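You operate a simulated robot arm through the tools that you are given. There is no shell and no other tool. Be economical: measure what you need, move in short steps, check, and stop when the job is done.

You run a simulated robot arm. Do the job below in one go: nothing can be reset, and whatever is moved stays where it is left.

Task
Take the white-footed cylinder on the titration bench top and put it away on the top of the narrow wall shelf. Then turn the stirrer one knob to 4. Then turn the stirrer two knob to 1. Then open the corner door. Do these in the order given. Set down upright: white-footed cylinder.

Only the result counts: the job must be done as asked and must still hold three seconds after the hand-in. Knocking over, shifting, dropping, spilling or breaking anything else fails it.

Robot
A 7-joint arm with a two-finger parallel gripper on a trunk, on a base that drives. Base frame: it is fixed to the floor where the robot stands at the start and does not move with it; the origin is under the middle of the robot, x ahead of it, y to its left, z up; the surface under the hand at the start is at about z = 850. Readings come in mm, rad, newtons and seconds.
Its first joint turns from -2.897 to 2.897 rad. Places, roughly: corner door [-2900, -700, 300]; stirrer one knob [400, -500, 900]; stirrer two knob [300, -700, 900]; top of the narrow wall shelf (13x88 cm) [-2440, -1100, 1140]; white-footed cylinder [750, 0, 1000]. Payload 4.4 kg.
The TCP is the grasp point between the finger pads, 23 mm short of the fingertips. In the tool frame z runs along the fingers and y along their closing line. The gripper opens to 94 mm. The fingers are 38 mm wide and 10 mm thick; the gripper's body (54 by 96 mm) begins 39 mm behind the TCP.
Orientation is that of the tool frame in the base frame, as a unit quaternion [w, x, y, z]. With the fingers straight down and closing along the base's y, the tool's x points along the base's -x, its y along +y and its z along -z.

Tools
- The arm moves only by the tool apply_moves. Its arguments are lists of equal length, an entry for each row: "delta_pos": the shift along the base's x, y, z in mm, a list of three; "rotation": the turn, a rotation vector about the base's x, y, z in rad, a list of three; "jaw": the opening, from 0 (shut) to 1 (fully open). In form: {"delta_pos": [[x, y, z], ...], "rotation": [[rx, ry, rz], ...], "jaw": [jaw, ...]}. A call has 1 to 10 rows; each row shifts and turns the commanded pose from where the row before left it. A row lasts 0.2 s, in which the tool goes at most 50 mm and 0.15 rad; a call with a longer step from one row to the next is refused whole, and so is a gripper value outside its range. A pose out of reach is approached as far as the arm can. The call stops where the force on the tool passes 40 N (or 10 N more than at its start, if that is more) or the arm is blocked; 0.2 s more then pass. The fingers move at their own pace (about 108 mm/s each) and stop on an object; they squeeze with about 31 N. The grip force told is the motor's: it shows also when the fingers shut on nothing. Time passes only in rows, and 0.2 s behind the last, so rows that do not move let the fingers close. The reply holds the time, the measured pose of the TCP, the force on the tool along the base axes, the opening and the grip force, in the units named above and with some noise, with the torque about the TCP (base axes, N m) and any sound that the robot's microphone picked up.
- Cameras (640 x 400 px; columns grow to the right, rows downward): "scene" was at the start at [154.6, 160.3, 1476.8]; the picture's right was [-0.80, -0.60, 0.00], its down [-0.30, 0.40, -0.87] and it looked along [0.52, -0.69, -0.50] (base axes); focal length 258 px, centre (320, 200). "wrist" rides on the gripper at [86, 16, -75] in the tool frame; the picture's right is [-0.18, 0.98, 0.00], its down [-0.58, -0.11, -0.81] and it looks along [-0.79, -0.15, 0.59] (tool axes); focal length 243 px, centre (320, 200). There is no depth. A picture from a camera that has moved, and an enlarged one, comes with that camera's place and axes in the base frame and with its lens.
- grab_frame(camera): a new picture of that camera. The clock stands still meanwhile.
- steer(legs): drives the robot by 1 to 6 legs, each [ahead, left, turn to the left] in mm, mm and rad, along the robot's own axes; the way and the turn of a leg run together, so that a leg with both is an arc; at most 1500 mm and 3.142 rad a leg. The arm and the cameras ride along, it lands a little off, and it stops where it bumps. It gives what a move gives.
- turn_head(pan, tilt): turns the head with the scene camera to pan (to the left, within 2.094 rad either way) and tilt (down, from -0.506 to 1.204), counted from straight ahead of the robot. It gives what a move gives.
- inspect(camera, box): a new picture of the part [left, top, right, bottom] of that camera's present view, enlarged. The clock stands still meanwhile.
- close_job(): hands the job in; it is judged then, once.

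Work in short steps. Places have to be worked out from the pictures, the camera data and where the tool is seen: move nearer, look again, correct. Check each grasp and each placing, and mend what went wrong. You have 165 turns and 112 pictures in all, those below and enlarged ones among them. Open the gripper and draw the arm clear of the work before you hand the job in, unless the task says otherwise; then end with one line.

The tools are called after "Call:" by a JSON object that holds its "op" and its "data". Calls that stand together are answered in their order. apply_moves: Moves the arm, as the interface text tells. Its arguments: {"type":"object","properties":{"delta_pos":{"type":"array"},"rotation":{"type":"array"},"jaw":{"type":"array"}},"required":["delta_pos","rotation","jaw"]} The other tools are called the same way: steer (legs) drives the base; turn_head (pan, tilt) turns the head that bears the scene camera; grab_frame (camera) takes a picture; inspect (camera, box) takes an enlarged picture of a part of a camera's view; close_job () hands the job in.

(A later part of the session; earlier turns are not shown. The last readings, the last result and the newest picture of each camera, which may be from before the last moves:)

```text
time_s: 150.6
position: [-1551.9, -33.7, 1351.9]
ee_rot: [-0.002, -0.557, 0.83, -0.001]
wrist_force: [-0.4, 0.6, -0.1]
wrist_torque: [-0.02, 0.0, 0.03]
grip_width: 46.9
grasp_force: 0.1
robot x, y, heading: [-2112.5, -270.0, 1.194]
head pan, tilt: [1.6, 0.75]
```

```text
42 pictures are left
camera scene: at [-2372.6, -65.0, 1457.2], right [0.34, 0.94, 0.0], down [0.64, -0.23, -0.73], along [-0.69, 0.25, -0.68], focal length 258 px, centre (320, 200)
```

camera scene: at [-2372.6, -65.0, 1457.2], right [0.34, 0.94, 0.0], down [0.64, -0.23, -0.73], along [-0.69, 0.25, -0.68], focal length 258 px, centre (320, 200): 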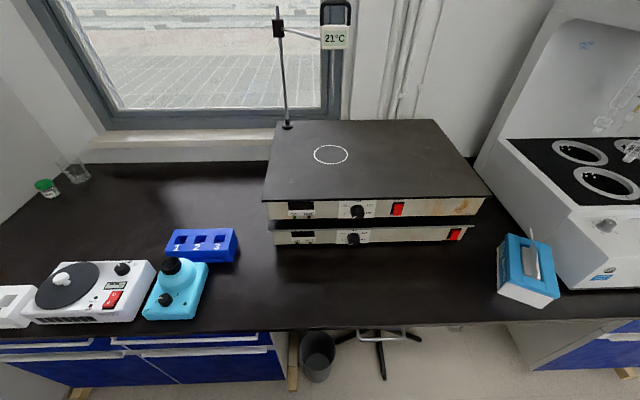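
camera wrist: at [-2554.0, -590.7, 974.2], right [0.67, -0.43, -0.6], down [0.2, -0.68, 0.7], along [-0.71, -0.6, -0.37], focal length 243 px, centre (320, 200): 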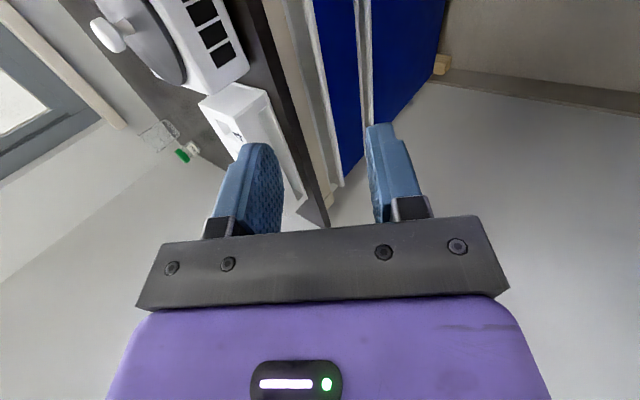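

Now the door side faces the head. I swing the arm from front-right over to the left side at height.

Call:
{"op": "apply_moves", "data": {"delta_pos": [[-36, 29, 0], [-36, 29, 0], [-36, 29, 0], [-36, 29, 0], [-36, 29, 0], [-36, 28, 0], [-36, 28, 0], [-35, 28, 0], [-35, 28, 0], [-35, 28, 0]], "rotation": [[0, 0, 0], [0, 0, 0], [0, 0, 0], [0, 0, 0], [0, 0, 0], [0, 0, 0], [0, 0, 0], [0, 0, 0], [0, 0, 0], [0, 0, 0]], "jaw": [0.5, 0.5, 0.5, 0.5, 0.5, 0.5, 0.5, 0.5, 0.5, 0.5]}}

Call:
{"op": "apply_moves", "data": {"delta_pos": [[-45, 4, 0], [-45, 4, 0], [-45, 4, 0], [-45, 4, 0], [-45, 4, 0], [-45, 4, 0], [-45, 4, 0], [-45, 3, 0], [-45, 3, 0], [-43, 3, 0]], "rotation": [[0, 0, 0], [0, 0, 0], [0, 0, 0], [0, 0, 0], [0, 0, 0], [0, 0, 0], [0, 0, 0], [0, 0, 0], [0, 0, 0], [0, 0, 0]], "jaw": [0.5, 0.5, 0.5, 0.5, 0.5, 0.5, 0.5, 0.5, 0.5, 0.5]}}

Call:
{"op": "apply_moves", "data": {"delta_pos": [[-35, -30, 0], [-35, -30, 0], [-35, -30, 0], [-35, -31, 0], [-35, -31, 0], [-35, -31, 0], [-35, -31, 0], [-35, -31, 0]], "rotation": [[0, 0, 0], [0, 0, 0], [0, 0, 0], [0, 0, 0], [0, 0, 0], [0, 0, 0], [0, 0, 0], [0, 0, 0]], "jaw": [0.5, 0.5, 0.5, 0.5, 0.5, 0.5, 0.5, 0.5]}}

```text
time_s: 152.8
position: [-1908.7, 250.1, 1352.8]
ee_rot: [-0.002, -0.556, 0.831, 0.0]
wrist_force: [0.1, -1.1, 0.1]
wrist_torque: [0.03, -0.02, 0.01]
grip_width: 46.9
grasp_force: 0.1
robot x, y, heading: [-2115.7, -273.7, 1.192]
head pan, tilt: [1.6, 0.75]
```

```text
time_s: 155.0
position: [-2355.1, 288.2, 1354.7]
ee_rot: [-0.001, -0.557, 0.831, 0.001]
wrist_force: [-0.3, -1.1, 0.2]
wrist_torque: [0.04, 0.04, 0.0]
grip_width: 47.1
grasp_force: 0.1
robot x, y, heading: [-2117.0, -270.8, 1.195]
head pan, tilt: [1.6, 0.75]
```

```text
time_s: 156.8
position: [-2636.2, 45.6, 1355.3]
ee_rot: [-0.001, -0.556, 0.831, 0.0]
wrist_force: [0.8, -0.2, -0.1]
wrist_torque: [-0.04, 0.05, -0.01]
grip_width: 47.2
grasp_force: 0.0
robot x, y, heading: [-2115.0, -269.1, 1.183]
head pan, tilt: [1.6, 0.75]
```

Arm is on the left. I square up (turn left 0.055), then back up 400 and right 110 so the door lies straight to the left at ~690 mm.

Call:
{"op": "steer", "data": {"legs": [[0, 0, 0.057], [-400, -110, 0]]}}

Call:
{"op": "turn_head", "data": {"pan": 1.75, "tilt": 0.8}}

Call:
{"op": "grab_frame", "data": {"camera": "scene"}}

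```text
time_s: 159.7
position: [-2672.1, -394.9, 1355.7]
ee_rot: [-0.001, -0.578, 0.816, 0.0]
wrist_force: [-0.1, -0.3, 0.0]
wrist_torque: [0.0, 0.0, -0.01]
grip_width: 47.0
grasp_force: 0.1
robot x, y, heading: [-2137.9, -682.7, 1.245]
head pan, tilt: [1.6, 0.75]
```

```text
time_s: 160.4
position: [-2672.6, -394.6, 1356.5]
ee_rot: [0.0, -0.578, 0.816, -0.001]
wrist_force: [-0.9, 0.0, 0.7]
wrist_torque: [-0.05, 0.0, -0.01]
grip_width: 46.9
grasp_force: 0.0
robot x, y, heading: [-2133.4, -683.7, 1.239]
head pan, tilt: [1.751, 0.799]
```

```text
41 pictures are left
camera scene: at [-2404.6, -503.4, 1453.2], right [0.15, 0.99, 0.0], down [0.71, -0.11, -0.7], along [-0.69, 0.1, -0.72], focal length 258 px, centre (320, 200)
```

scene: 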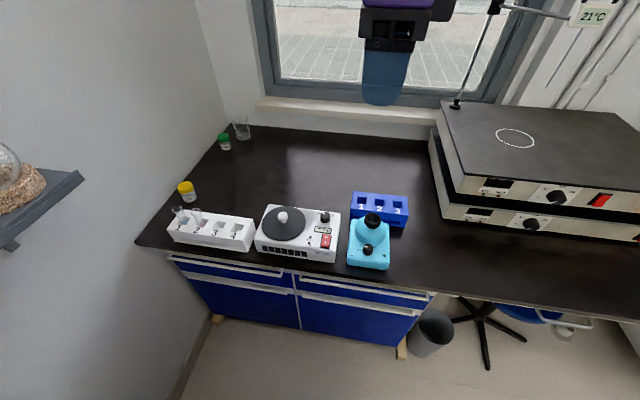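

Good unobstructed view. I enlarge the door for measurement.

Call:
{"op": "inspect", "data": {"camera": "scene", "box": [160, 245, 320, 345]}}

```text
4.00 times, centred on (240, 295) of scene
camera zoom: at [-2404.6, -503.4, 1453.2], right [0.15, 0.99, 0.0], down [0.71, -0.11, -0.7], along [-0.69, 0.1, -0.72], focal length 1032 px, centre (640, -180)
```

zoom: 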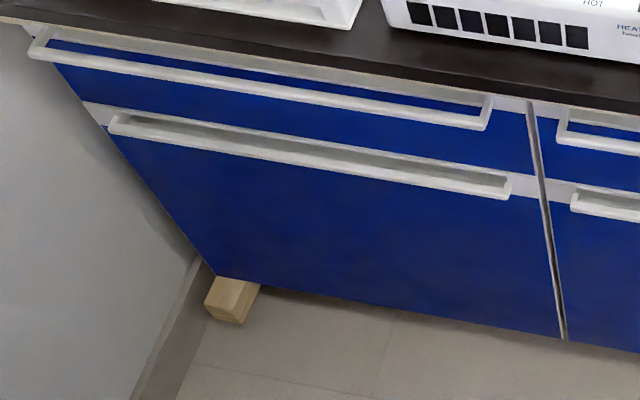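

The bar runs from (-2832, -560) to (-2961, -937) at z≈535. I move the hand along the table front to opposite the bar's right part, descending in free space.

Call:
{"op": "apply_moves", "data": {"delta_pos": [[-13, -37, -25], [-13, -37, -25], [-13, -37, -25], [-13, -38, -25], [-13, -38, -25], [-13, -38, -25], [-12, -38, -25]], "rotation": [[0, 0, 0], [0, 0, 0], [0, 0, 0], [0, 0, 0], [0, 0, 0], [0, 0, 0], [0, 0, 0]], "jaw": [0.5, 0.5, 0.5, 0.5, 0.5, 0.5, 0.5]}}

Call:
{"op": "apply_moves", "data": {"delta_pos": [[0, 0, -35], [0, 0, -35], [0, 0, -35], [0, 0, -35], [0, 0, -35], [0, 0, -35]], "rotation": [[0.0425, 0.1238, 0], [0.0425, 0.1238, 0], [0.0425, 0.1238, 0], [0.0425, 0.1238, 0], [0.0425, 0.1238, 0], [0.0425, 0.1238, 0]], "jaw": [0.5, 0.5, 0.5, 0.5, 0.5, 0.5]}}

Call:
{"op": "grab_frame", "data": {"camera": "scene"}}

```text
time_s: 161.5
position: [-2714.7, -419.0, 1320.3]
ee_rot: [-0.034, -0.5, 0.865, 0.035]
wrist_force: [-0.5, -0.3, -0.6]
wrist_torque: [0.06, -0.04, -0.03]
grip_width: 46.8
grasp_force: 0.0
robot x, y, heading: [-2134.6, -681.8, 1.245]
head pan, tilt: [1.751, 0.799]
stopped in row 5: the arm was blocked; the commanded pose is now the measured one
```

```text
time_s: 162.6
position: [-2691.9, -285.6, 1192.2]
ee_rot: [-0.194, -0.396, 0.858, 0.265]
wrist_force: [0.8, -0.3, 0.3]
wrist_torque: [0.04, 0.02, -0.01]
grip_width: 47.0
grasp_force: 0.0
robot x, y, heading: [-2134.2, -680.4, 1.244]
head pan, tilt: [1.751, 0.799]
stopped in row 5: the arm was blocked; the commanded pose is now the measured one
```

```text
39 pictures are left
camera scene: at [-2404.6, -507.4, 1452.5], right [0.1, 0.99, 0.0], down [0.72, -0.07, -0.69], along [-0.69, 0.07, -0.72], focal length 258 px, centre (320, 200)
```

scene: 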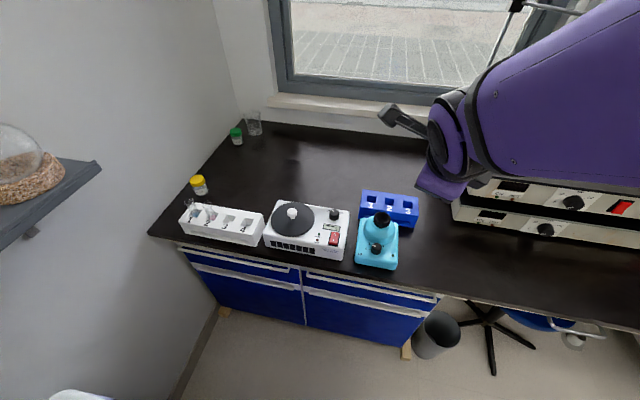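

The arm is blocked there: the head mast stands on the left side. I bring the arm back to the front and level it, then will use the earlier front stance with more distance to the deck.

Call:
{"op": "apply_moves", "data": {"delta_pos": [[38, 20, 16], [42, 18, 16], [43, 17, 16], [43, 17, 16], [43, 17, 16], [43, 17, 16], [43, 17, 16], [43, 17, 16], [43, 17, 16], [43, 17, 16]], "rotation": [[-0.0209, -0.0639, 0.0365], [-0.0209, -0.0639, 0.0365], [-0.0209, -0.0639, 0.0365], [-0.0209, -0.0639, 0.0365], [-0.0209, -0.0639, 0.0365], [-0.0209, -0.0639, 0.0365], [-0.0209, -0.0639, 0.0365], [-0.0209, -0.0639, 0.0365], [-0.0209, -0.0639, 0.0365], [-0.0209, -0.0639, 0.0365]], "jaw": [0.5, 0.5, 0.5, 0.5, 0.5, 0.5, 0.5, 0.5, 0.5, 0.5]}}

Call:
{"op": "grab_frame", "data": {"camera": "scene"}}

```text
time_s: 164.8
position: [-2271.5, -114.9, 1350.5]
ee_rot: [0.002, -0.584, 0.812, -0.003]
wrist_force: [-0.9, -0.5, 0.1]
wrist_torque: [-0.01, -0.06, 0.02]
grip_width: 46.8
grasp_force: 0.1
robot x, y, heading: [-2135.1, -684.6, 1.242]
head pan, tilt: [1.751, 0.799]
```

```text
38 pictures are left
camera scene: at [-2405.1, -503.6, 1453.2], right [0.15, 0.99, 0.0], down [0.71, -0.11, -0.7], along [-0.69, 0.1, -0.72], focal length 258 px, centre (320, 200)
```

scene: 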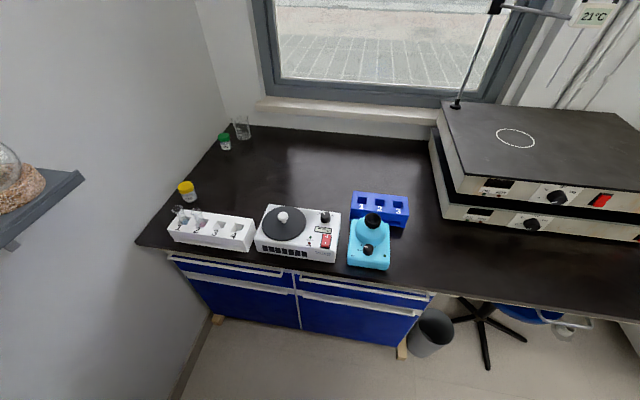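

Arm is free and level. Now I drive clear, turn left to face the door bench, and settle at a distance of ~660 mm from the bar.

Call:
{"op": "steer", "data": {"legs": [[300, 100, 0], [0, 0, 1.573], [-60, 120, 0]]}}

Call:
{"op": "turn_head", "data": {"pan": 0.25, "tilt": 0.8}}

```text
time_s: 171.6
position: [-2683.2, -645.8, 1349.6]
ee_rot: [-0.002, 0.987, -0.16, 0.001]
wrist_force: [0.5, -0.3, -0.4]
wrist_torque: [0.0, -0.03, 0.0]
grip_width: 46.8
grasp_force: 0.1
robot x, y, heading: [-2111.8, -507.6, 2.814]
head pan, tilt: [1.751, 0.799]
```

```text
time_s: 173.2
position: [-2682.1, -645.6, 1349.7]
ee_rot: [-0.002, 0.987, -0.159, 0.001]
wrist_force: [0.5, 0.1, -0.2]
wrist_torque: [0.0, 0.01, 0.02]
grip_width: 46.9
grasp_force: 0.0
robot x, y, heading: [-2113.9, -506.5, 2.817]
head pan, tilt: [0.25, 0.799]
```

Now I yaw +1.57 while moving forward ~85 mm and down a bit, then pitch 45° toward the door while descending.

Call:
{"op": "apply_moves", "data": {"delta_pos": [[-9, -1, -10], [-9, -1, -10], [-9, -1, -10], [-9, -1, -15], [-9, -1, -15], [-9, -1, -20], [-9, -1, -20], [-9, -1, -20], [-9, 0, -20], [-9, 0, -20]], "rotation": [[0, 0, 0.15], [0, 0, 0.15], [0, 0, 0.15], [0, 0, 0.15], [0, 0, 0.15], [0, 0, 0.15], [0, 0, 0.15], [0, 0, 0.15], [0, 0, 0.15], [0, 0, 0.15]], "jaw": [0.5, 0.5, 0.5, 0.5, 0.5, 0.5, 0.5, 0.5, 0.5, 0.5]}}

Call:
{"op": "apply_moves", "data": {"delta_pos": [[0, 0, -35], [0, 0, -35], [0, 0, -35], [0, 0, -35], [0, 0, -35], [0, 0, -35], [0, 0, -35]], "rotation": [[0, 0, 0.06], [0.0425, 0.1238, 0], [0.0425, 0.1238, 0], [0.0425, 0.1238, 0], [0.0425, 0.1238, 0], [0.0425, 0.1238, 0], [0.0425, 0.1238, 0]], "jaw": [0.5, 0.5, 0.5, 0.5, 0.5, 0.5, 0.5]}}

Call:
{"op": "grab_frame", "data": {"camera": "scene"}}

```text
time_s: 175.4
position: [-2771.6, -656.2, 1190.4]
ee_rot: [-0.001, 0.831, 0.556, 0.001]
wrist_force: [0.8, 0.2, 0.2]
wrist_torque: [-0.02, 0.02, 0.0]
grip_width: 47.1
grasp_force: 0.0
robot x, y, heading: [-2114.6, -509.9, 2.814]
head pan, tilt: [0.25, 0.799]
```

```text
time_s: 177.0
position: [-2773.7, -652.2, 945.6]
ee_rot: [-0.313, 0.752, 0.535, -0.223]
wrist_force: [0.4, 0.6, 0.7]
wrist_torque: [-0.02, 0.0, 0.04]
grip_width: 47.1
grasp_force: 0.2
robot x, y, heading: [-2112.7, -507.9, 2.817]
head pan, tilt: [0.25, 0.799]
```

```text
37 pictures are left
camera scene: at [-2362.9, -695.0, 1453.3], right [0.08, 1.0, 0.0], down [0.71, -0.05, -0.7], along [-0.7, 0.05, -0.72], focal length 258 px, centre (320, 200)
```

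scene: 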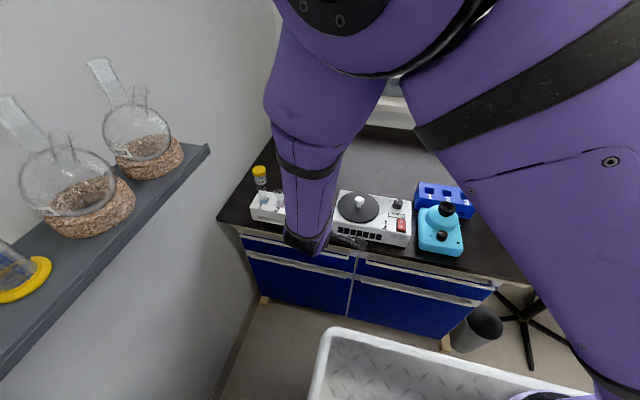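

No contact this time. I continue straight down to z≈650.

Call:
{"op": "apply_moves", "data": {"delta_pos": [[0, 0, -37], [0, 0, -37], [0, 0, -37], [0, 0, -37], [0, 0, -37], [0, 0, -37], [0, 0, -37], [0, 0, -37]], "rotation": [[0, 0, 0], [0, 0, 0], [0, 0, 0], [0, 0, 0], [0, 0, 0], [0, 0, 0], [0, 0, 0], [0, 0, 0]], "jaw": [0.5, 0.5, 0.5, 0.5, 0.5, 0.5, 0.5, 0.5]}}

Call:
{"op": "grab_frame", "data": {"camera": "wrist"}}

Call:
{"op": "grab_frame", "data": {"camera": "scene"}}

```text
time_s: 178.8
position: [-2771.4, -652.2, 651.1]
ee_rot: [-0.313, 0.752, 0.535, -0.223]
wrist_force: [-0.7, 1.0, 1.0]
wrist_torque: [-0.01, -0.01, -0.01]
grip_width: 47.0
grasp_force: 0.0
robot x, y, heading: [-2112.0, -507.9, 2.814]
head pan, tilt: [0.25, 0.799]
```

```text
36 pictures are left
camera wrist: at [-2682.5, -592.2, 692.4], right [0.59, -0.4, -0.7], down [0.28, -0.71, 0.65], along [-0.76, -0.58, -0.31], focal length 243 px, centre (320, 200)
```

wrist: 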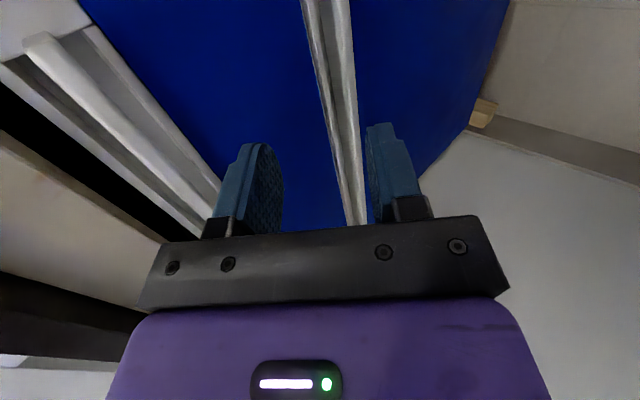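

```text
35 pictures are left
camera scene: at [-2363.2, -695.4, 1453.3], right [0.08, 1.0, 0.0], down [0.71, -0.05, -0.7], along [-0.7, 0.05, -0.72], focal length 258 px, centre (320, 200)
```

scene: 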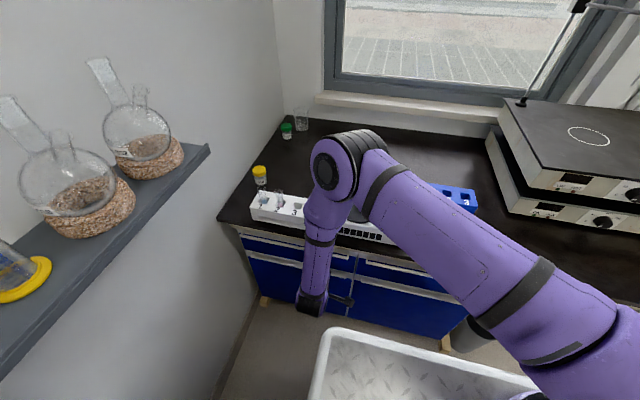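

The hand is in front of the door, and the bar runs straight between the fingers in the wrist view, offset ~11 mm downward. I advance ~115 mm along the tool axis with that correction.

Call:
{"op": "apply_moves", "data": {"delta_pos": [[-17, 6, -22], [-17, 6, -22], [-17, 6, -23], [-18, 6, -23]], "rotation": [[0, 0, 0], [0, 0, 0], [0, 0, 0], [0, 0, 0]], "jaw": [0.5, 0.5, 0.5, 0.5]}}

Call:
{"op": "grab_frame", "data": {"camera": "wrist"}}

Call:
{"op": "inspect", "data": {"camera": "scene", "box": [220, 230, 380, 330]}}

```text
time_s: 179.7
position: [-2823.0, -636.5, 576.7]
ee_rot: [-0.31, 0.752, 0.538, -0.222]
wrist_force: [6.2, 0.1, 3.2]
wrist_torque: [0.04, 0.16, 0.03]
grip_width: 45.7
grasp_force: 0.1
robot x, y, heading: [-2110.7, -509.7, 2.814]
head pan, tilt: [0.25, 0.799]
stopped in row 4: the force on the tool passed its limit at 99 N (the readings are from after the stop); the commanded pose is now the measured one
```

```text
34 pictures are left
camera wrist: at [-2735.5, -576.3, 619.6], right [0.6, -0.4, -0.69], down [0.28, -0.71, 0.65], along [-0.75, -0.58, -0.31], focal length 243 px, centre (320, 200)
```

wrist: 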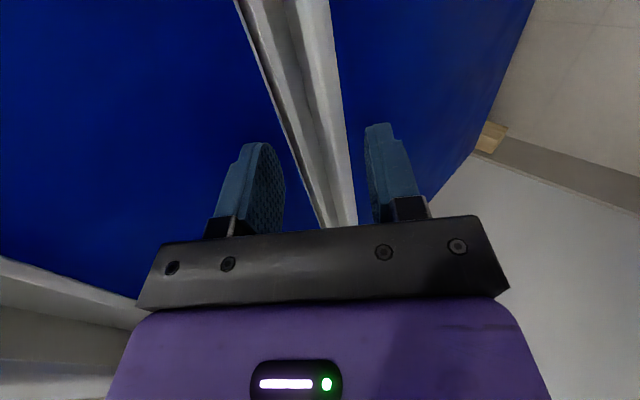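

```text
4.00 times, centred on (300, 280) of scene
camera zoom: at [-2362.8, -695.5, 1453.3], right [0.08, 1.0, 0.0], down [0.71, -0.05, -0.7], along [-0.7, 0.05, -0.72], focal length 1032 px, centre (400, -120)
```

zoom: 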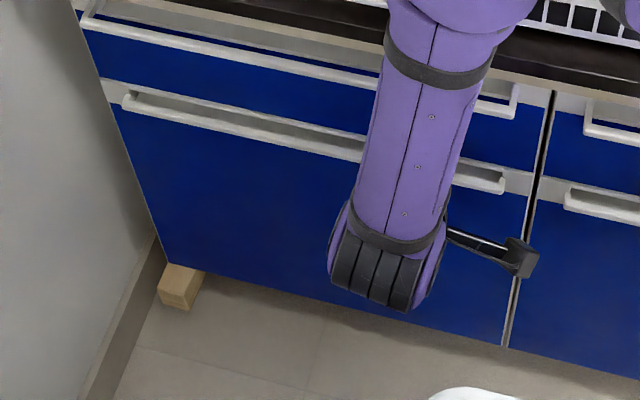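

The upper finger evidently met the drawer/door face. I back off, flatten the tool by 0.36 rad and narrow the jaws to ~30 mm, stopping short of the bar.

Call:
{"op": "apply_moves", "data": {"delta_pos": [[20, -7, 5], [20, -6, 5], [0, 0, 0], [0, 0, 0], [0, 0, 0], [-10, 3, -13], [-10, 3, -14]], "rotation": [[0, 0, 0], [0, 0, 0], [0.039, 0.1135, 0], [0.039, 0.1135, 0], [0.039, 0.1135, 0], [0, 0, 0], [0, 0, 0]], "jaw": [0.32, 0.32, 0.32, 0.32, 0.32, 0.32, 0.32]}}

Call:
{"op": "grab_frame", "data": {"camera": "wrist"}}

```text
time_s: 181.3
position: [-2805.6, -641.7, 561.3]
ee_rot: [-0.439, 0.685, 0.489, -0.315]
wrist_force: [0.5, 0.0, -0.2]
wrist_torque: [0.0, 0.01, 0.01]
grip_width: 30.3
grasp_force: 0.0
robot x, y, heading: [-2114.6, -508.1, 2.818]
head pan, tilt: [0.25, 0.799]
```

```text
32 pictures are left
camera wrist: at [-2707.2, -585.9, 577.2], right [0.33, -0.31, -0.89], down [0.46, -0.77, 0.43], along [-0.82, -0.56, -0.11], focal length 243 px, centre (320, 200)
```

wrist: 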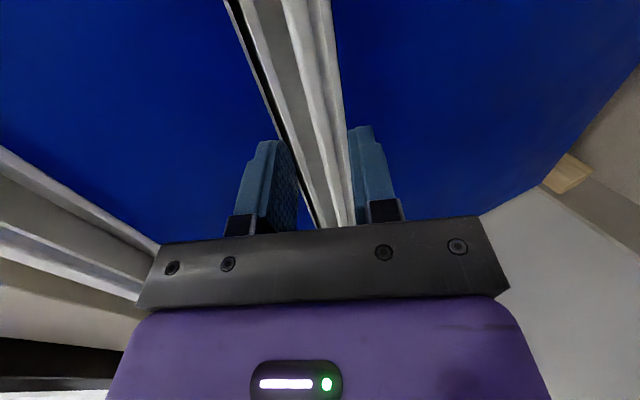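

The bar is nearly centred between the fingers. I advance ~30 mm along the tool with a 5 mm downward correction.

Call:
{"op": "apply_moves", "data": {"delta_pos": [[-8, 3, -7], [-9, 3, -6], [-8, 3, -4]], "rotation": [[0, 0, 0], [0, 0, 0], [0, 0, 0]], "jaw": [0.32, 0.32, 0.32]}}

Call:
{"op": "grab_frame", "data": {"camera": "wrist"}}

```text
time_s: 182.1
position: [-2830.2, -634.4, 544.3]
ee_rot: [-0.44, 0.684, 0.489, -0.315]
wrist_force: [-0.9, 0.0, 0.1]
wrist_torque: [-0.02, 0.0, 0.0]
grip_width: 30.1
grasp_force: 0.0
robot x, y, heading: [-2113.2, -513.7, 2.817]
head pan, tilt: [0.25, 0.799]
```

```text
31 pictures are left
camera wrist: at [-2732.3, -578.7, 560.9], right [0.33, -0.31, -0.89], down [0.46, -0.77, 0.43], along [-0.82, -0.56, -0.11], focal length 243 px, centre (320, 200)
```

wrist: 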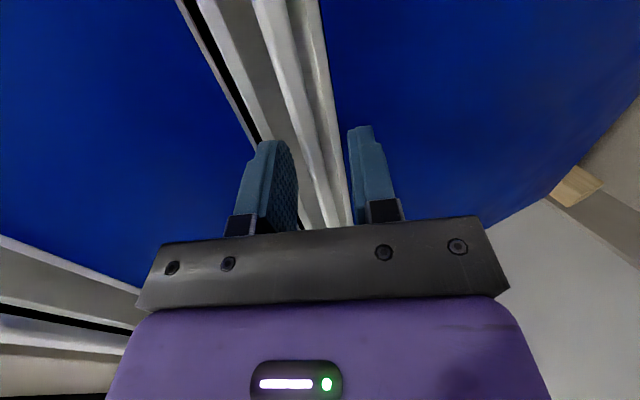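

Centred now. I advance another ~20 mm carefully.

Call:
{"op": "apply_moves", "data": {"delta_pos": [[-6, 2, -3], [-6, 2, -3], [-6, 2, -3]], "rotation": [[0, 0, 0], [0, 0, 0], [0, 0, 0]], "jaw": [0.32, 0.32, 0.32]}}

Call:
{"op": "grab_frame", "data": {"camera": "wrist"}}

```text
time_s: 182.6
position: [-2832.4, -636.0, 542.0]
ee_rot: [-0.439, 0.685, 0.489, -0.314]
wrist_force: [3.8, -2.7, 1.5]
wrist_torque: [0.02, 0.09, 0.06]
grip_width: 30.0
grasp_force: 0.0
robot x, y, heading: [-2113.9, -506.4, 2.82]
head pan, tilt: [0.25, 0.799]
stopped in row 2: the force on the tool passed its limit at 55 N (the readings are from after the stop); the commanded pose is now the measured one
```

```text
30 pictures are left
camera wrist: at [-2733.5, -578.8, 558.0], right [0.33, -0.31, -0.89], down [0.46, -0.77, 0.44], along [-0.82, -0.56, -0.11], focal length 243 px, centre (320, 200)
```

wrist: 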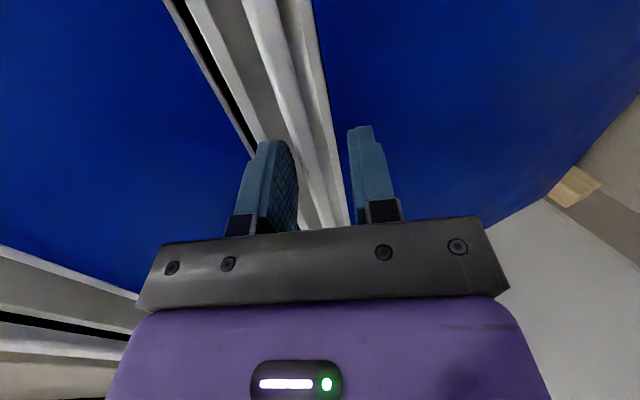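

Contact at the fingertips. I enlarge the wrist view to see which finger touches the bar.

Call:
{"op": "inspect", "data": {"camera": "wrist", "box": [220, 100, 420, 230]}}

Call:
{"op": "inspect", "data": {"camera": "scene", "box": [220, 230, 380, 330]}}

```text
3.08 times, centred on (320, 165) of wrist
camera zoom: at [-2733.5, -578.8, 558.0], right [0.33, -0.31, -0.89], down [0.46, -0.77, 0.44], along [-0.82, -0.56, -0.11], focal length 746 px, centre (320, 308)
```

zoom: 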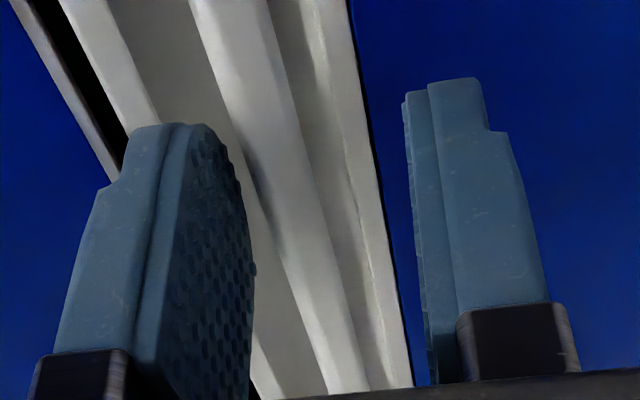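

```text
4.00 times, centred on (300, 280) of scene
camera zoom: at [-2362.5, -695.6, 1453.3], right [0.08, 1.0, 0.0], down [0.71, -0.05, -0.7], along [-0.7, 0.05, -0.72], focal length 1032 px, centre (400, -120)
```

zoom: 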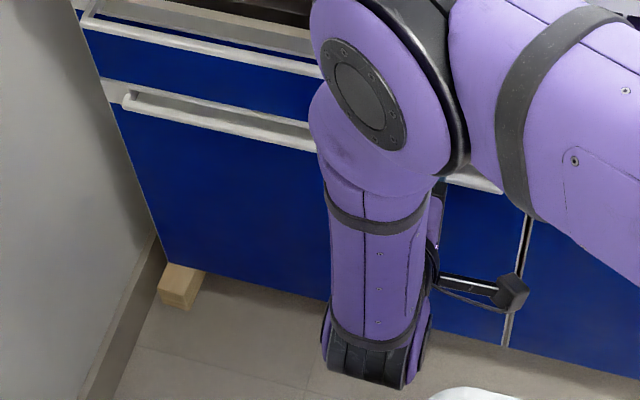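

The bar ridge lies between the pads and the tips probably touch the door face. I back off 2 mm and close to see whether I get the bar.

Call:
{"op": "apply_moves", "data": {"delta_pos": [[2, -1, 1], [0, 0, 0], [0, 0, 0], [0, 0, 0]], "rotation": [[0, 0, 0], [0, 0, 0], [0, 0, 0], [0, 0, 0]], "jaw": [0.3, 0.1, 0, 0]}}

Call:
{"op": "inspect", "data": {"camera": "wrist", "box": [220, 50, 420, 230]}}

```text
time_s: 183.3
position: [-2831.3, -635.5, 548.0]
ee_rot: [-0.444, 0.682, 0.487, -0.316]
wrist_force: [16.9, 5.2, 30.9]
wrist_torque: [0.76, 0.46, 0.09]
grip_width: 11.8
grasp_force: 30.4
robot x, y, heading: [-2112.8, -507.1, 2.814]
head pan, tilt: [0.25, 0.799]
stopped in row 3: the force on the tool passed its limit at 52 N (the readings are from after the stop); the commanded pose is now the measured one
```

```text
2.22 times, centred on (320, 140) of wrist
camera zoom: at [-2734.0, -578.5, 563.5], right [0.32, -0.3, -0.9], down [0.47, -0.78, 0.43], along [-0.83, -0.55, -0.1], focal length 539 px, centre (320, 333)
```

zoom: 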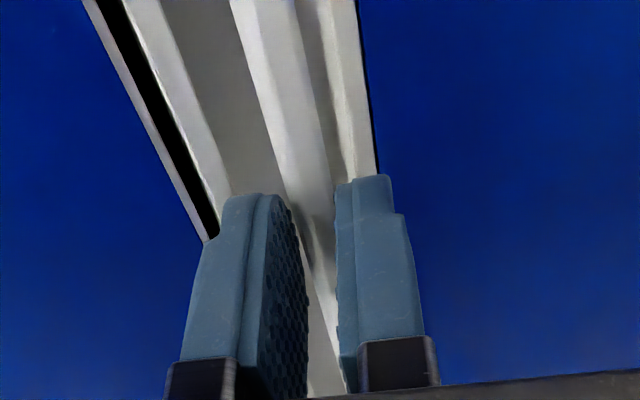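

I have the bar (11.8 mm, 30 N). I ease up 2 mm and pull gently outward 24 mm.

Call:
{"op": "apply_moves", "data": {"delta_pos": [[0, 0, 2], [5, -2, 0], [6, -2, 0], [6, -2, 0], [6, -2, 0]], "rotation": [[0, 0, 0], [0, 0, 0], [0, 0, 0], [0, 0, 0], [0, 0, 0]], "jaw": [0, 0, 0, 0, 0]}}

Call:
{"op": "grab_frame", "data": {"camera": "wrist"}}

Call:
{"op": "inspect", "data": {"camera": "scene", "box": [210, 220, 390, 340]}}

```text
time_s: 184.5
position: [-2807.6, -642.0, 548.4]
ee_rot: [-0.442, 0.683, 0.489, -0.315]
wrist_force: [-0.8, -0.5, 1.4]
wrist_torque: [-0.04, -0.02, -0.03]
grip_width: 0.0
grasp_force: 42.2
robot x, y, heading: [-2114.7, -508.5, 2.816]
head pan, tilt: [0.25, 0.799]
```

```text
26 pictures are left
camera wrist: at [-2709.2, -585.4, 564.2], right [0.32, -0.3, -0.9], down [0.46, -0.77, 0.43], along [-0.82, -0.56, -0.11], focal length 243 px, centre (320, 200)
```

wrist: 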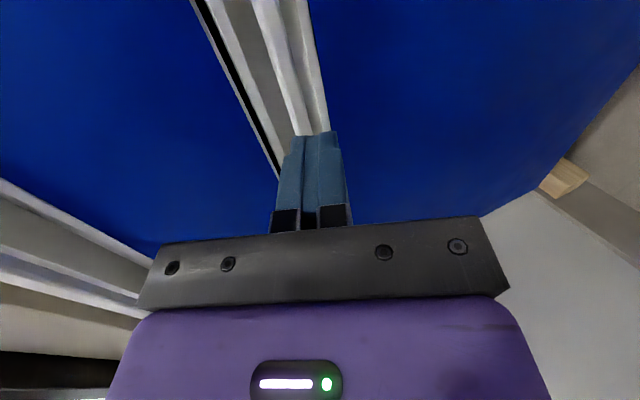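

```text
3.33 times, centred on (300, 280) of scene
camera zoom: at [-2362.4, -695.2, 1453.3], right [0.08, 1.0, 0.0], down [0.71, -0.05, -0.7], along [-0.7, 0.05, -0.72], focal length 860 px, centre (387, -67)
```

zoom: 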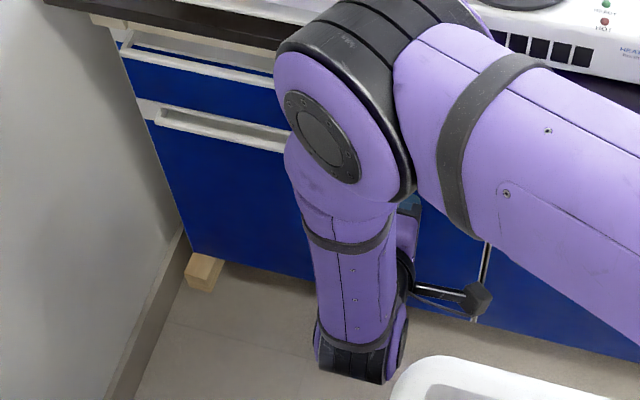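

The grip slipped: only the very tips caught the bar, and it sits ~9 mm higher than I aimed. I reopen, raise 11 mm and advance again along the tool.

Call:
{"op": "apply_moves", "data": {"delta_pos": [[0, 0, 6], [0, 0, 6], [-12, 4, -6], [-12, 4, -6], [-7, 2, -3], [-6, 2, -3]], "rotation": [[0, 0, 0], [0, 0, 0], [0, 0, 0], [0, 0, 0], [0, 0, 0], [0, 0, 0]], "jaw": [0.34, 0.34, 0.34, 0.34, 0.34, 0.34]}}

Call:
{"op": "inspect", "data": {"camera": "wrist", "box": [220, 50, 420, 230]}}

```text
time_s: 185.6
position: [-2833.9, -635.2, 546.4]
ee_rot: [-0.442, 0.683, 0.488, -0.316]
wrist_force: [18.3, 1.7, 17.1]
wrist_torque: [-0.14, 0.8, 0.06]
grip_width: 35.6
grasp_force: 4.6
robot x, y, heading: [-2113.1, -511.4, 2.818]
head pan, tilt: [0.25, 0.799]
stopped in row 5: the force on the tool passed its limit at 57 N (the readings are from after the stop); the commanded pose is now the measured one
```

```text
2.22 times, centred on (320, 140) of wrist
camera zoom: at [-2733.8, -578.4, 563.0], right [0.32, -0.3, -0.9], down [0.46, -0.77, 0.43], along [-0.82, -0.55, -0.11], focal length 539 px, centre (320, 333)
```

zoom: 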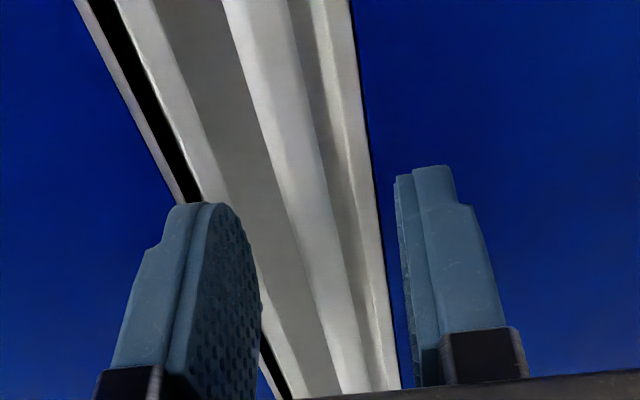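

The upper finger seems to ride on the bar's top. I back off slightly and take a tight enlargement of the bar's free left end to learn its profile.

Call:
{"op": "apply_moves", "data": {"delta_pos": [[8, -3, 4], [10, -3, 5]], "rotation": [[0, 0, 0], [0, 0, 0]], "jaw": [0.34, 0.34]}}

Call:
{"op": "inspect", "data": {"camera": "scene", "box": [236, 235, 296, 272]}}

```text
time_s: 186.2
position: [-2816.4, -640.0, 555.1]
ee_rot: [-0.441, 0.684, 0.489, -0.314]
wrist_force: [-0.5, 0.6, -0.5]
wrist_torque: [0.01, 0.01, 0.01]
grip_width: 32.2
grasp_force: 0.0
robot x, y, heading: [-2113.5, -511.0, 2.814]
head pan, tilt: [0.25, 0.799]
```

```text
10.67 times, centred on (266, 254) of scene
camera zoom: at [-2362.7, -695.5, 1453.2], right [0.08, 1.0, 0.0], down [0.71, -0.05, -0.7], along [-0.7, 0.05, -0.72], focal length 2751 px, centre (896, -371)
```

zoom: 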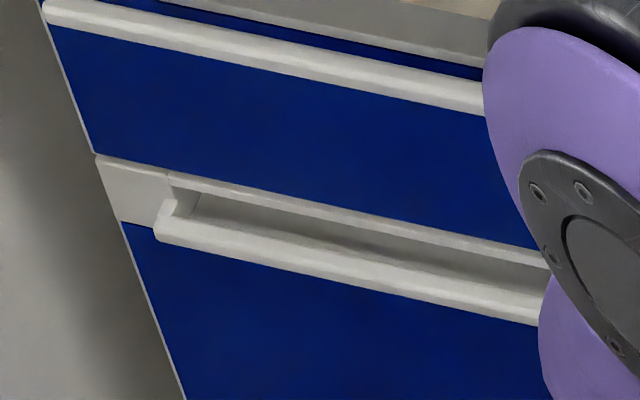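

The handle is a shallow trough with its lip at the front, ~15–25 mm proud of the face. A fully horizontal pinch with wider jaws should overlap it best; I back off, rotate the tool to horizontal and set z≈539.

Call:
{"op": "apply_moves", "data": {"delta_pos": [[14, -5, 0], [0, 0, -5], [0, 0, -5], [0, 0, -5], [0, 0, -1], [0, 0, 0]], "rotation": [[0, 0, 0], [0.0455, 0.1324, 0], [0.0455, 0.1324, 0], [0.0455, 0.1324, 0], [0, 0, 0], [0, 0, 0]], "jaw": [0.5, 0.5, 0.5, 0.5, 0.5, 0.5]}}

Call:
{"op": "grab_frame", "data": {"camera": "wrist"}}

```text
time_s: 187.8
position: [-2833.0, -669.4, 578.8]
ee_rot: [-0.573, 0.587, 0.381, -0.427]
wrist_force: [0.4, 0.4, 0.0]
wrist_torque: [0.0, 0.01, -0.01]
grip_width: 46.8
grasp_force: 0.0
robot x, y, heading: [-2110.9, -510.3, 2.818]
head pan, tilt: [0.25, 0.799]
stopped in row 6: the arm was blocked; the commanded pose is now the measured one
```

```text
22 pictures are left
camera wrist: at [-2734.2, -615.2, 555.8], right [-0.1, -0.23, -0.97], down [0.56, -0.82, 0.13], along [-0.82, -0.53, 0.21], focal length 243 px, centre (320, 200)
```

wrist: 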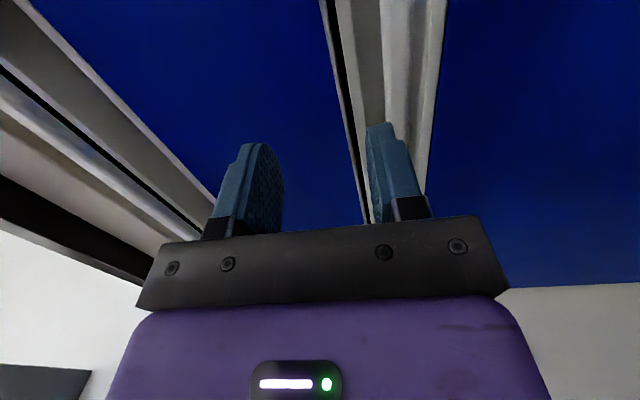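

A wrist joint limit was reached at full horizontal. I step back, pitch down ~0.2 rad, and reposition at about 12° below horizontal.

Call:
{"op": "apply_moves", "data": {"delta_pos": [[14, -4, 0], [14, 10, 0], [0, 10, 0], [0, 10, -10], [0, 0, -10], [0, 0, -9], [0, 0, 0]], "rotation": [[-0.034, -0.0995, 0], [-0.034, -0.0995, 0], [0, 0, 0], [0, 0, 0], [0, 0, 0], [0, 0, 0], [0, 0, 0]], "jaw": [0.5, 0.5, 0.5, 0.5, 0.5, 0.5, 0.5]}}

Call:
{"op": "grab_frame", "data": {"camera": "wrist"}}

```text
time_s: 189.4
position: [-2806.3, -640.6, 549.3]
ee_rot: [-0.512, 0.646, 0.422, -0.378]
wrist_force: [-0.4, -0.9, 0.1]
wrist_torque: [-0.02, 0.0, -0.02]
grip_width: 46.6
grasp_force: 0.3
robot x, y, heading: [-2112.2, -510.3, 2.817]
head pan, tilt: [0.25, 0.799]
```

```text
21 pictures are left
camera wrist: at [-2704.5, -588.0, 543.5], right [0.09, -0.29, -0.95], down [0.52, -0.81, 0.29], along [-0.85, -0.52, 0.08], focal length 243 px, centre (320, 200)
```

wrist: 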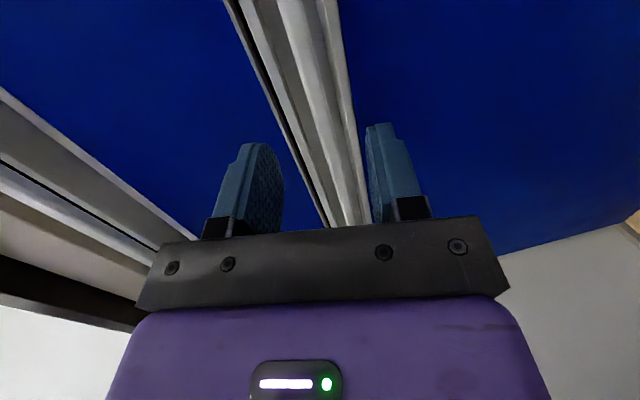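

Tracking is good at 11° below horizontal. The bar is ~6 mm low of centre; I advance ~40 mm with that correction until contact.

Call:
{"op": "apply_moves", "data": {"delta_pos": [[-8, 3, -4], [-8, 3, -3], [-8, 3, -3], [-5, 2, -1], [-4, 1, -1], [-4, 1, -1], [-4, 1, 0]], "rotation": [[0, 0, 0], [0, 0, 0], [0, 0, 0], [0, 0, 0], [0, 0, 0], [0, 0, 0], [0, 0, 0]], "jaw": [0.5, 0.5, 0.5, 0.5, 0.5, 0.5, 0.5]}}

Call:
{"op": "inspect", "data": {"camera": "wrist", "box": [200, 30, 440, 230]}}

```text
time_s: 190.6
position: [-2834.9, -637.2, 543.7]
ee_rot: [-0.509, 0.648, 0.418, -0.382]
wrist_force: [25.6, -8.1, 7.5]
wrist_torque: [0.24, 1.01, 0.39]
grip_width: 48.2
grasp_force: 1.2
robot x, y, heading: [-2108.5, -509.2, 2.817]
head pan, tilt: [0.25, 0.799]
stopped in row 5: the force on the tool passed its limit at 53 N (the readings are from after the stop); the commanded pose is now the measured one
```

```text
2.00 times, centred on (320, 130) of wrist
camera zoom: at [-2733.7, -586.2, 535.5], right [0.09, -0.3, -0.95], down [0.52, -0.8, 0.3], along [-0.85, -0.52, 0.09], focal length 485 px, centre (320, 340)
```

zoom: 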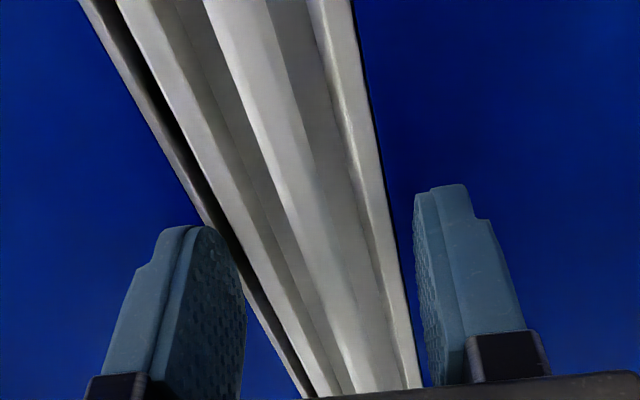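

The tips meet the door face while straddling the bar, which now lies well inside the pads. I back off 2 mm and close.

Call:
{"op": "apply_moves", "data": {"delta_pos": [[2, -1, 0], [0, 0, 0], [0, 0, 0], [0, 0, 0]], "rotation": [[0, 0, 0], [0, 0, 0], [0, 0, 0], [0, 0, 0]], "jaw": [0.45, 0.25, 0.1, 0]}}

Call:
{"op": "inspect", "data": {"camera": "wrist", "box": [200, 30, 440, 230]}}

```text
time_s: 191.6
position: [-2834.1, -638.4, 542.2]
ee_rot: [-0.508, 0.649, 0.419, -0.381]
wrist_force: [-4.8, -1.6, -28.1]
wrist_torque: [1.73, -0.75, -1.07]
grip_width: 13.8
grasp_force: 45.1
robot x, y, heading: [-2110.7, -512.3, 2.817]
head pan, tilt: [0.25, 0.799]
```

```text
2.00 times, centred on (320, 130) of wrist
camera zoom: at [-2732.8, -585.7, 535.6], right [0.09, -0.3, -0.95], down [0.52, -0.8, 0.3], along [-0.85, -0.52, 0.09], focal length 485 px, centre (320, 340)
```

zoom: 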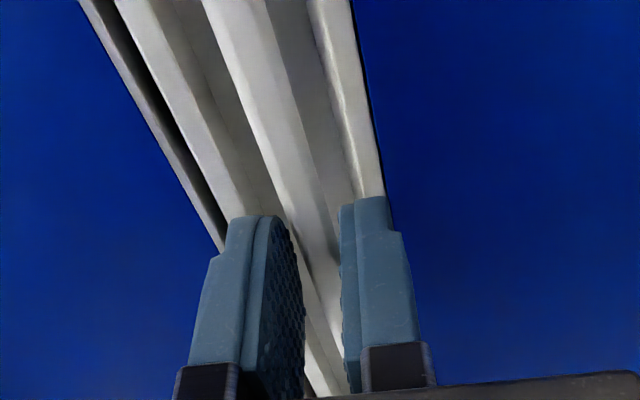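

Firm grip now: 13.8 mm at 45 N. I relieve the vertical load and pull out slowly.

Call:
{"op": "apply_moves", "data": {"delta_pos": [[0, 0, -1.5], [0, 0, -1], [3, -1, 0], [4, -1, 0], [4, -1, 0], [4, -2, 0]], "rotation": [[0, 0, 0], [0, 0, 0], [0, 0, 0], [0, 0, 0], [0, 0, 0], [0, 0, 0]], "jaw": [0, 0, 0, 0, 0, 0]}}

```text
time_s: 192.1
position: [-2834.8, -638.6, 543.1]
ee_rot: [-0.508, 0.651, 0.417, -0.379]
wrist_force: [0.5, -0.2, -12.6]
wrist_torque: [1.75, -0.54, 0.43]
grip_width: 14.1
grasp_force: 45.3
robot x, y, heading: [-2112.8, -504.7, 2.814]
head pan, tilt: [0.25, 0.799]
stopped in row 2: the force on the tool passed its limit at 44 N (the readings are from after the stop); the commanded pose is now the measured one
```

Now the load is lower. I just pull outward.

Call:
{"op": "apply_moves", "data": {"delta_pos": [[3, -1, 0], [4, -1, 0], [4, -1, 0], [4, -2, 0]], "rotation": [[0, 0, 0], [0, 0, 0], [0, 0, 0], [0, 0, 0]], "jaw": [0, 0, 0, 0]}}

```text
time_s: 193.1
position: [-2820.1, -644.1, 542.8]
ee_rot: [-0.509, 0.651, 0.417, -0.379]
wrist_force: [-5.4, -1.7, -8.7]
wrist_torque: [1.65, -0.47, -0.31]
grip_width: 13.6
grasp_force: 44.9
robot x, y, heading: [-2113.8, -509.3, 2.817]
head pan, tilt: [0.25, 0.799]
```

The bar followed by 15 mm with the grip intact. I pull another 40 mm.

Call:
{"op": "apply_moves", "data": {"delta_pos": [[9, -3, 0], [9, -3, 0], [9, -4, 0], [9, -4, 0]], "rotation": [[0, 0, 0.015], [0, 0, 0.02], [0, 0, 0.02], [0, 0, 0.02]], "jaw": [0, 0, 0, 0]}}

Call:
{"op": "grab_frame", "data": {"camera": "scene"}}

```text
time_s: 194.1
position: [-2785.6, -657.1, 543.7]
ee_rot: [-0.495, 0.634, 0.44, -0.399]
wrist_force: [-1.7, 3.0, 20.1]
wrist_torque: [1.44, 0.02, -0.95]
grip_width: 11.4
grasp_force: 44.9
robot x, y, heading: [-2109.2, -507.8, 2.818]
head pan, tilt: [0.25, 0.799]
```

```text
18 pictures are left
camera scene: at [-2360.8, -695.4, 1453.4], right [0.08, 1.0, 0.0], down [0.71, -0.05, -0.7], along [-0.7, 0.05, -0.72], focal length 258 px, centre (320, 200)
```

scene: 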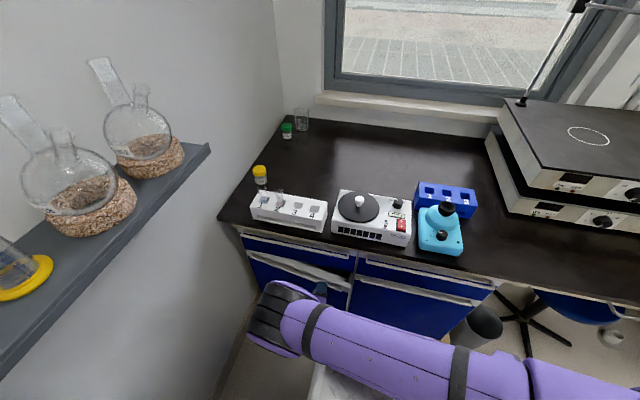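

The door is opening, hinged on the left (wall) side. I keep pulling along the arc, now yawing the tool clockwise with the door.

Call:
{"op": "apply_moves", "data": {"delta_pos": [[7, -4, 0], [7, -4, 0], [8, -5, 0], [8, -5, 0], [8, -5, 0], [8, -5, 0]], "rotation": [[0, 0, -0.04], [0, 0, -0.04], [0, 0, -0.04], [0, 0, -0.04], [0, 0, -0.04], [0, 0, -0.04]], "jaw": [0, 0, 0, 0, 0, 0]}}

```text
time_s: 195.5
position: [-2736.1, -682.2, 542.4]
ee_rot: [-0.539, 0.683, 0.361, -0.335]
wrist_force: [0.8, 0.8, -1.0]
wrist_torque: [0.01, -0.02, 0.0]
grip_width: 0.0
grasp_force: 42.1
robot x, y, heading: [-2115.0, -509.5, 2.811]
head pan, tilt: [0.25, 0.799]
```

The bar slipped out. I look at how far the door stands open.

Call:
{"op": "inspect", "data": {"camera": "scene", "box": [200, 210, 420, 348]}}

Call:
{"op": "grab_frame", "data": {"camera": "wrist"}}

```text
2.90 times, centred on (310, 279) of scene
camera zoom: at [-2361.5, -695.4, 1453.2], right [0.08, 1.0, 0.0], down [0.71, -0.05, -0.7], along [-0.7, 0.05, -0.72], focal length 748 px, centre (349, -29)
```

zoom: 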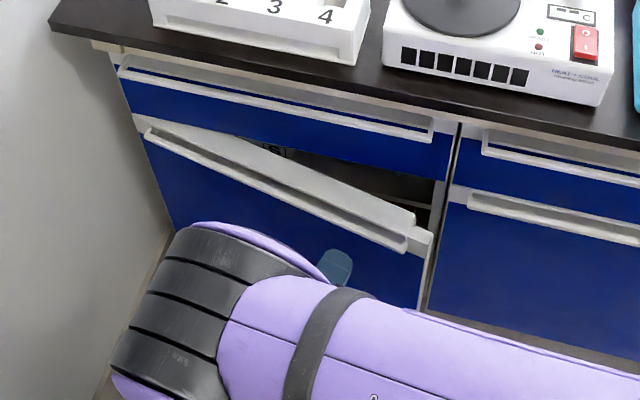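

```text
16 pictures are left
camera wrist: at [-2627.1, -649.5, 535.3], right [0.04, -0.31, -0.95], down [0.37, -0.88, 0.31], along [-0.93, -0.36, 0.08], focal length 243 px, centre (320, 200)
```

wrist: 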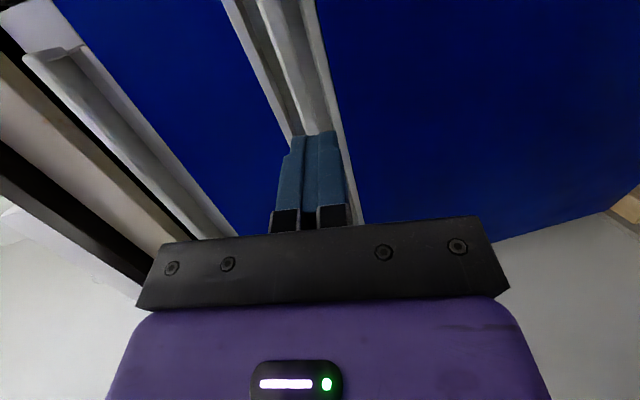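

The door stands about 0.15 rad open. I'll hook it from behind: closed fingers, pitched steeply, dipped behind the door's top edge near its free end. First I rise and reorient in front of it.

Call:
{"op": "apply_moves", "data": {"delta_pos": [[10, -3, 20], [10, -3, 20], [-2, 12, 15], [-2, 12, 15], [-2, 12, 15], [-2, 13, 15], [-2, 13, 10], [-2, 13, 8]], "rotation": [[0, 0, 0.07], [0, 0, 0.07], [-0.056, -0.118, 0], [-0.056, -0.118, 0], [-0.056, -0.118, 0], [-0.056, -0.118, 0], [-0.056, -0.118, 0], [-0.056, -0.118, 0]], "jaw": [0, 0, 0, 0, 0, 0, 0, 0]}}

Call:
{"op": "inspect", "data": {"camera": "scene", "box": [200, 200, 440, 350]}}

```text
time_s: 197.3
position: [-2728.0, -619.0, 660.5]
ee_rot: [-0.224, 0.819, 0.494, -0.186]
wrist_force: [1.0, 0.1, 0.0]
wrist_torque: [0.04, 0.0, -0.02]
grip_width: 0.0
grasp_force: 42.6
robot x, y, heading: [-2109.6, -509.2, 2.814]
head pan, tilt: [0.25, 0.799]
```

```text
2.67 times, centred on (320, 275) of scene
camera zoom: at [-2360.9, -696.5, 1453.2], right [0.07, 1.0, 0.0], down [0.71, -0.05, -0.7], along [-0.7, 0.05, -0.72], focal length 688 px, centre (320, 0)
```

zoom: 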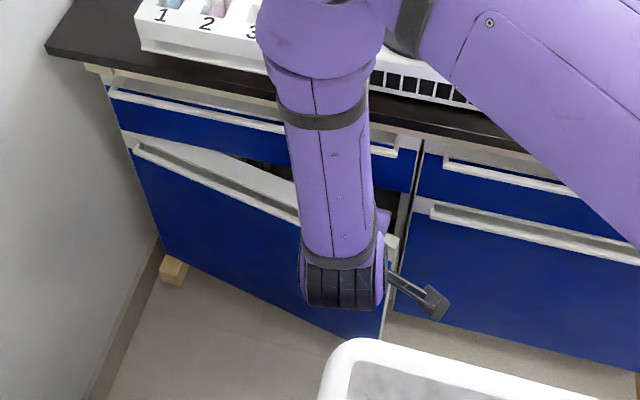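

I shallow the pitch slightly to ~47°, move above the gap and slide the closed fingertips in behind the door's top edge.

Call:
{"op": "apply_moves", "data": {"delta_pos": [[-14, 8, -15], [-14, 8, -15], [-15, 9, -16], [-9, 3, -10], [-9, 3, -10], [-8, 3, -10], [-8, 3, -9], [-8, 3, -9]], "rotation": [[0.0265, 0.0755, 0], [0.0265, 0.0755, 0], [0, 0, 0], [0, 0, 0], [0, 0, 0], [0, 0, 0], [0, 0, 0], [0, 0, 0]], "jaw": [0, 0, 0, 0, 0, 0, 0, 0]}}

Call:
{"op": "grab_frame", "data": {"camera": "wrist"}}

```text
time_s: 199.1
position: [-2814.2, -575.5, 566.8]
ee_rot: [-0.284, 0.797, 0.478, -0.234]
wrist_force: [-0.1, -0.1, 0.1]
wrist_torque: [-0.01, 0.02, 0.02]
grip_width: 0.0
grasp_force: 42.0
robot x, y, heading: [-2111.7, -508.6, 2.818]
head pan, tilt: [0.25, 0.799]
```

```text
14 pictures are left
camera wrist: at [-2719.2, -522.6, 601.5], right [0.54, -0.54, -0.65], down [0.2, -0.66, 0.72], along [-0.82, -0.52, -0.25], focal length 243 px, centre (320, 200)
```

wrist: 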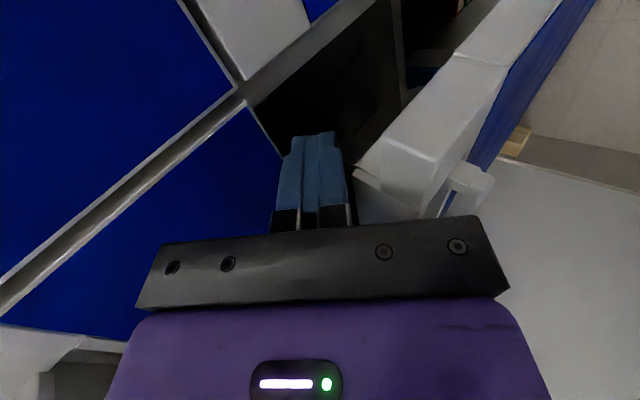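

The fingertips sit in the gap behind the door's top edge with no contact. I draw back toward the robot, following the arc with a bit of clockwise yaw.

Call:
{"op": "apply_moves", "data": {"delta_pos": [[12, -6, 0], [12, -8, 0], [12, -8, 0], [12, -9, 0], [12, -9, 0], [12, -10, 0]], "rotation": [[0, 0, -0.03], [0, 0, -0.03], [0, 0, -0.03], [0, 0, -0.03], [0, 0, -0.03], [0, 0, -0.03]], "jaw": [0, 0, 0, 0, 0, 0]}}

Call:
{"op": "grab_frame", "data": {"camera": "wrist"}}

```text
time_s: 200.5
position: [-2743.4, -626.8, 568.0]
ee_rot: [-0.305, 0.837, 0.405, -0.208]
wrist_force: [0.1, 0.8, 0.9]
wrist_torque: [0.03, 0.01, 0.04]
grip_width: 0.0
grasp_force: 42.3
robot x, y, heading: [-2108.5, -503.1, 2.818]
head pan, tilt: [0.25, 0.799]
```

```text
13 pictures are left
camera wrist: at [-2640.2, -591.1, 602.2], right [0.43, -0.63, -0.65], down [0.08, -0.69, 0.72], along [-0.9, -0.36, -0.25], focal length 243 px, centre (320, 200)
```

wrist: 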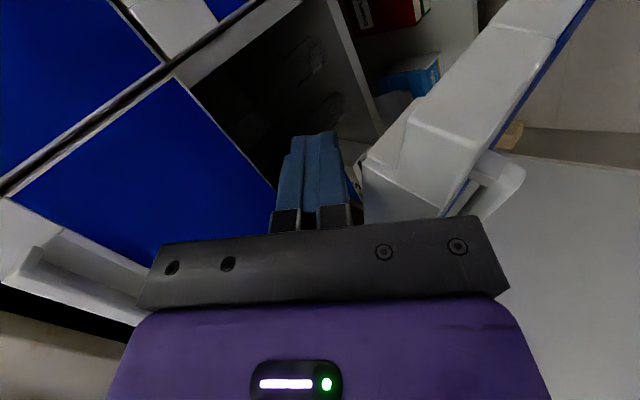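

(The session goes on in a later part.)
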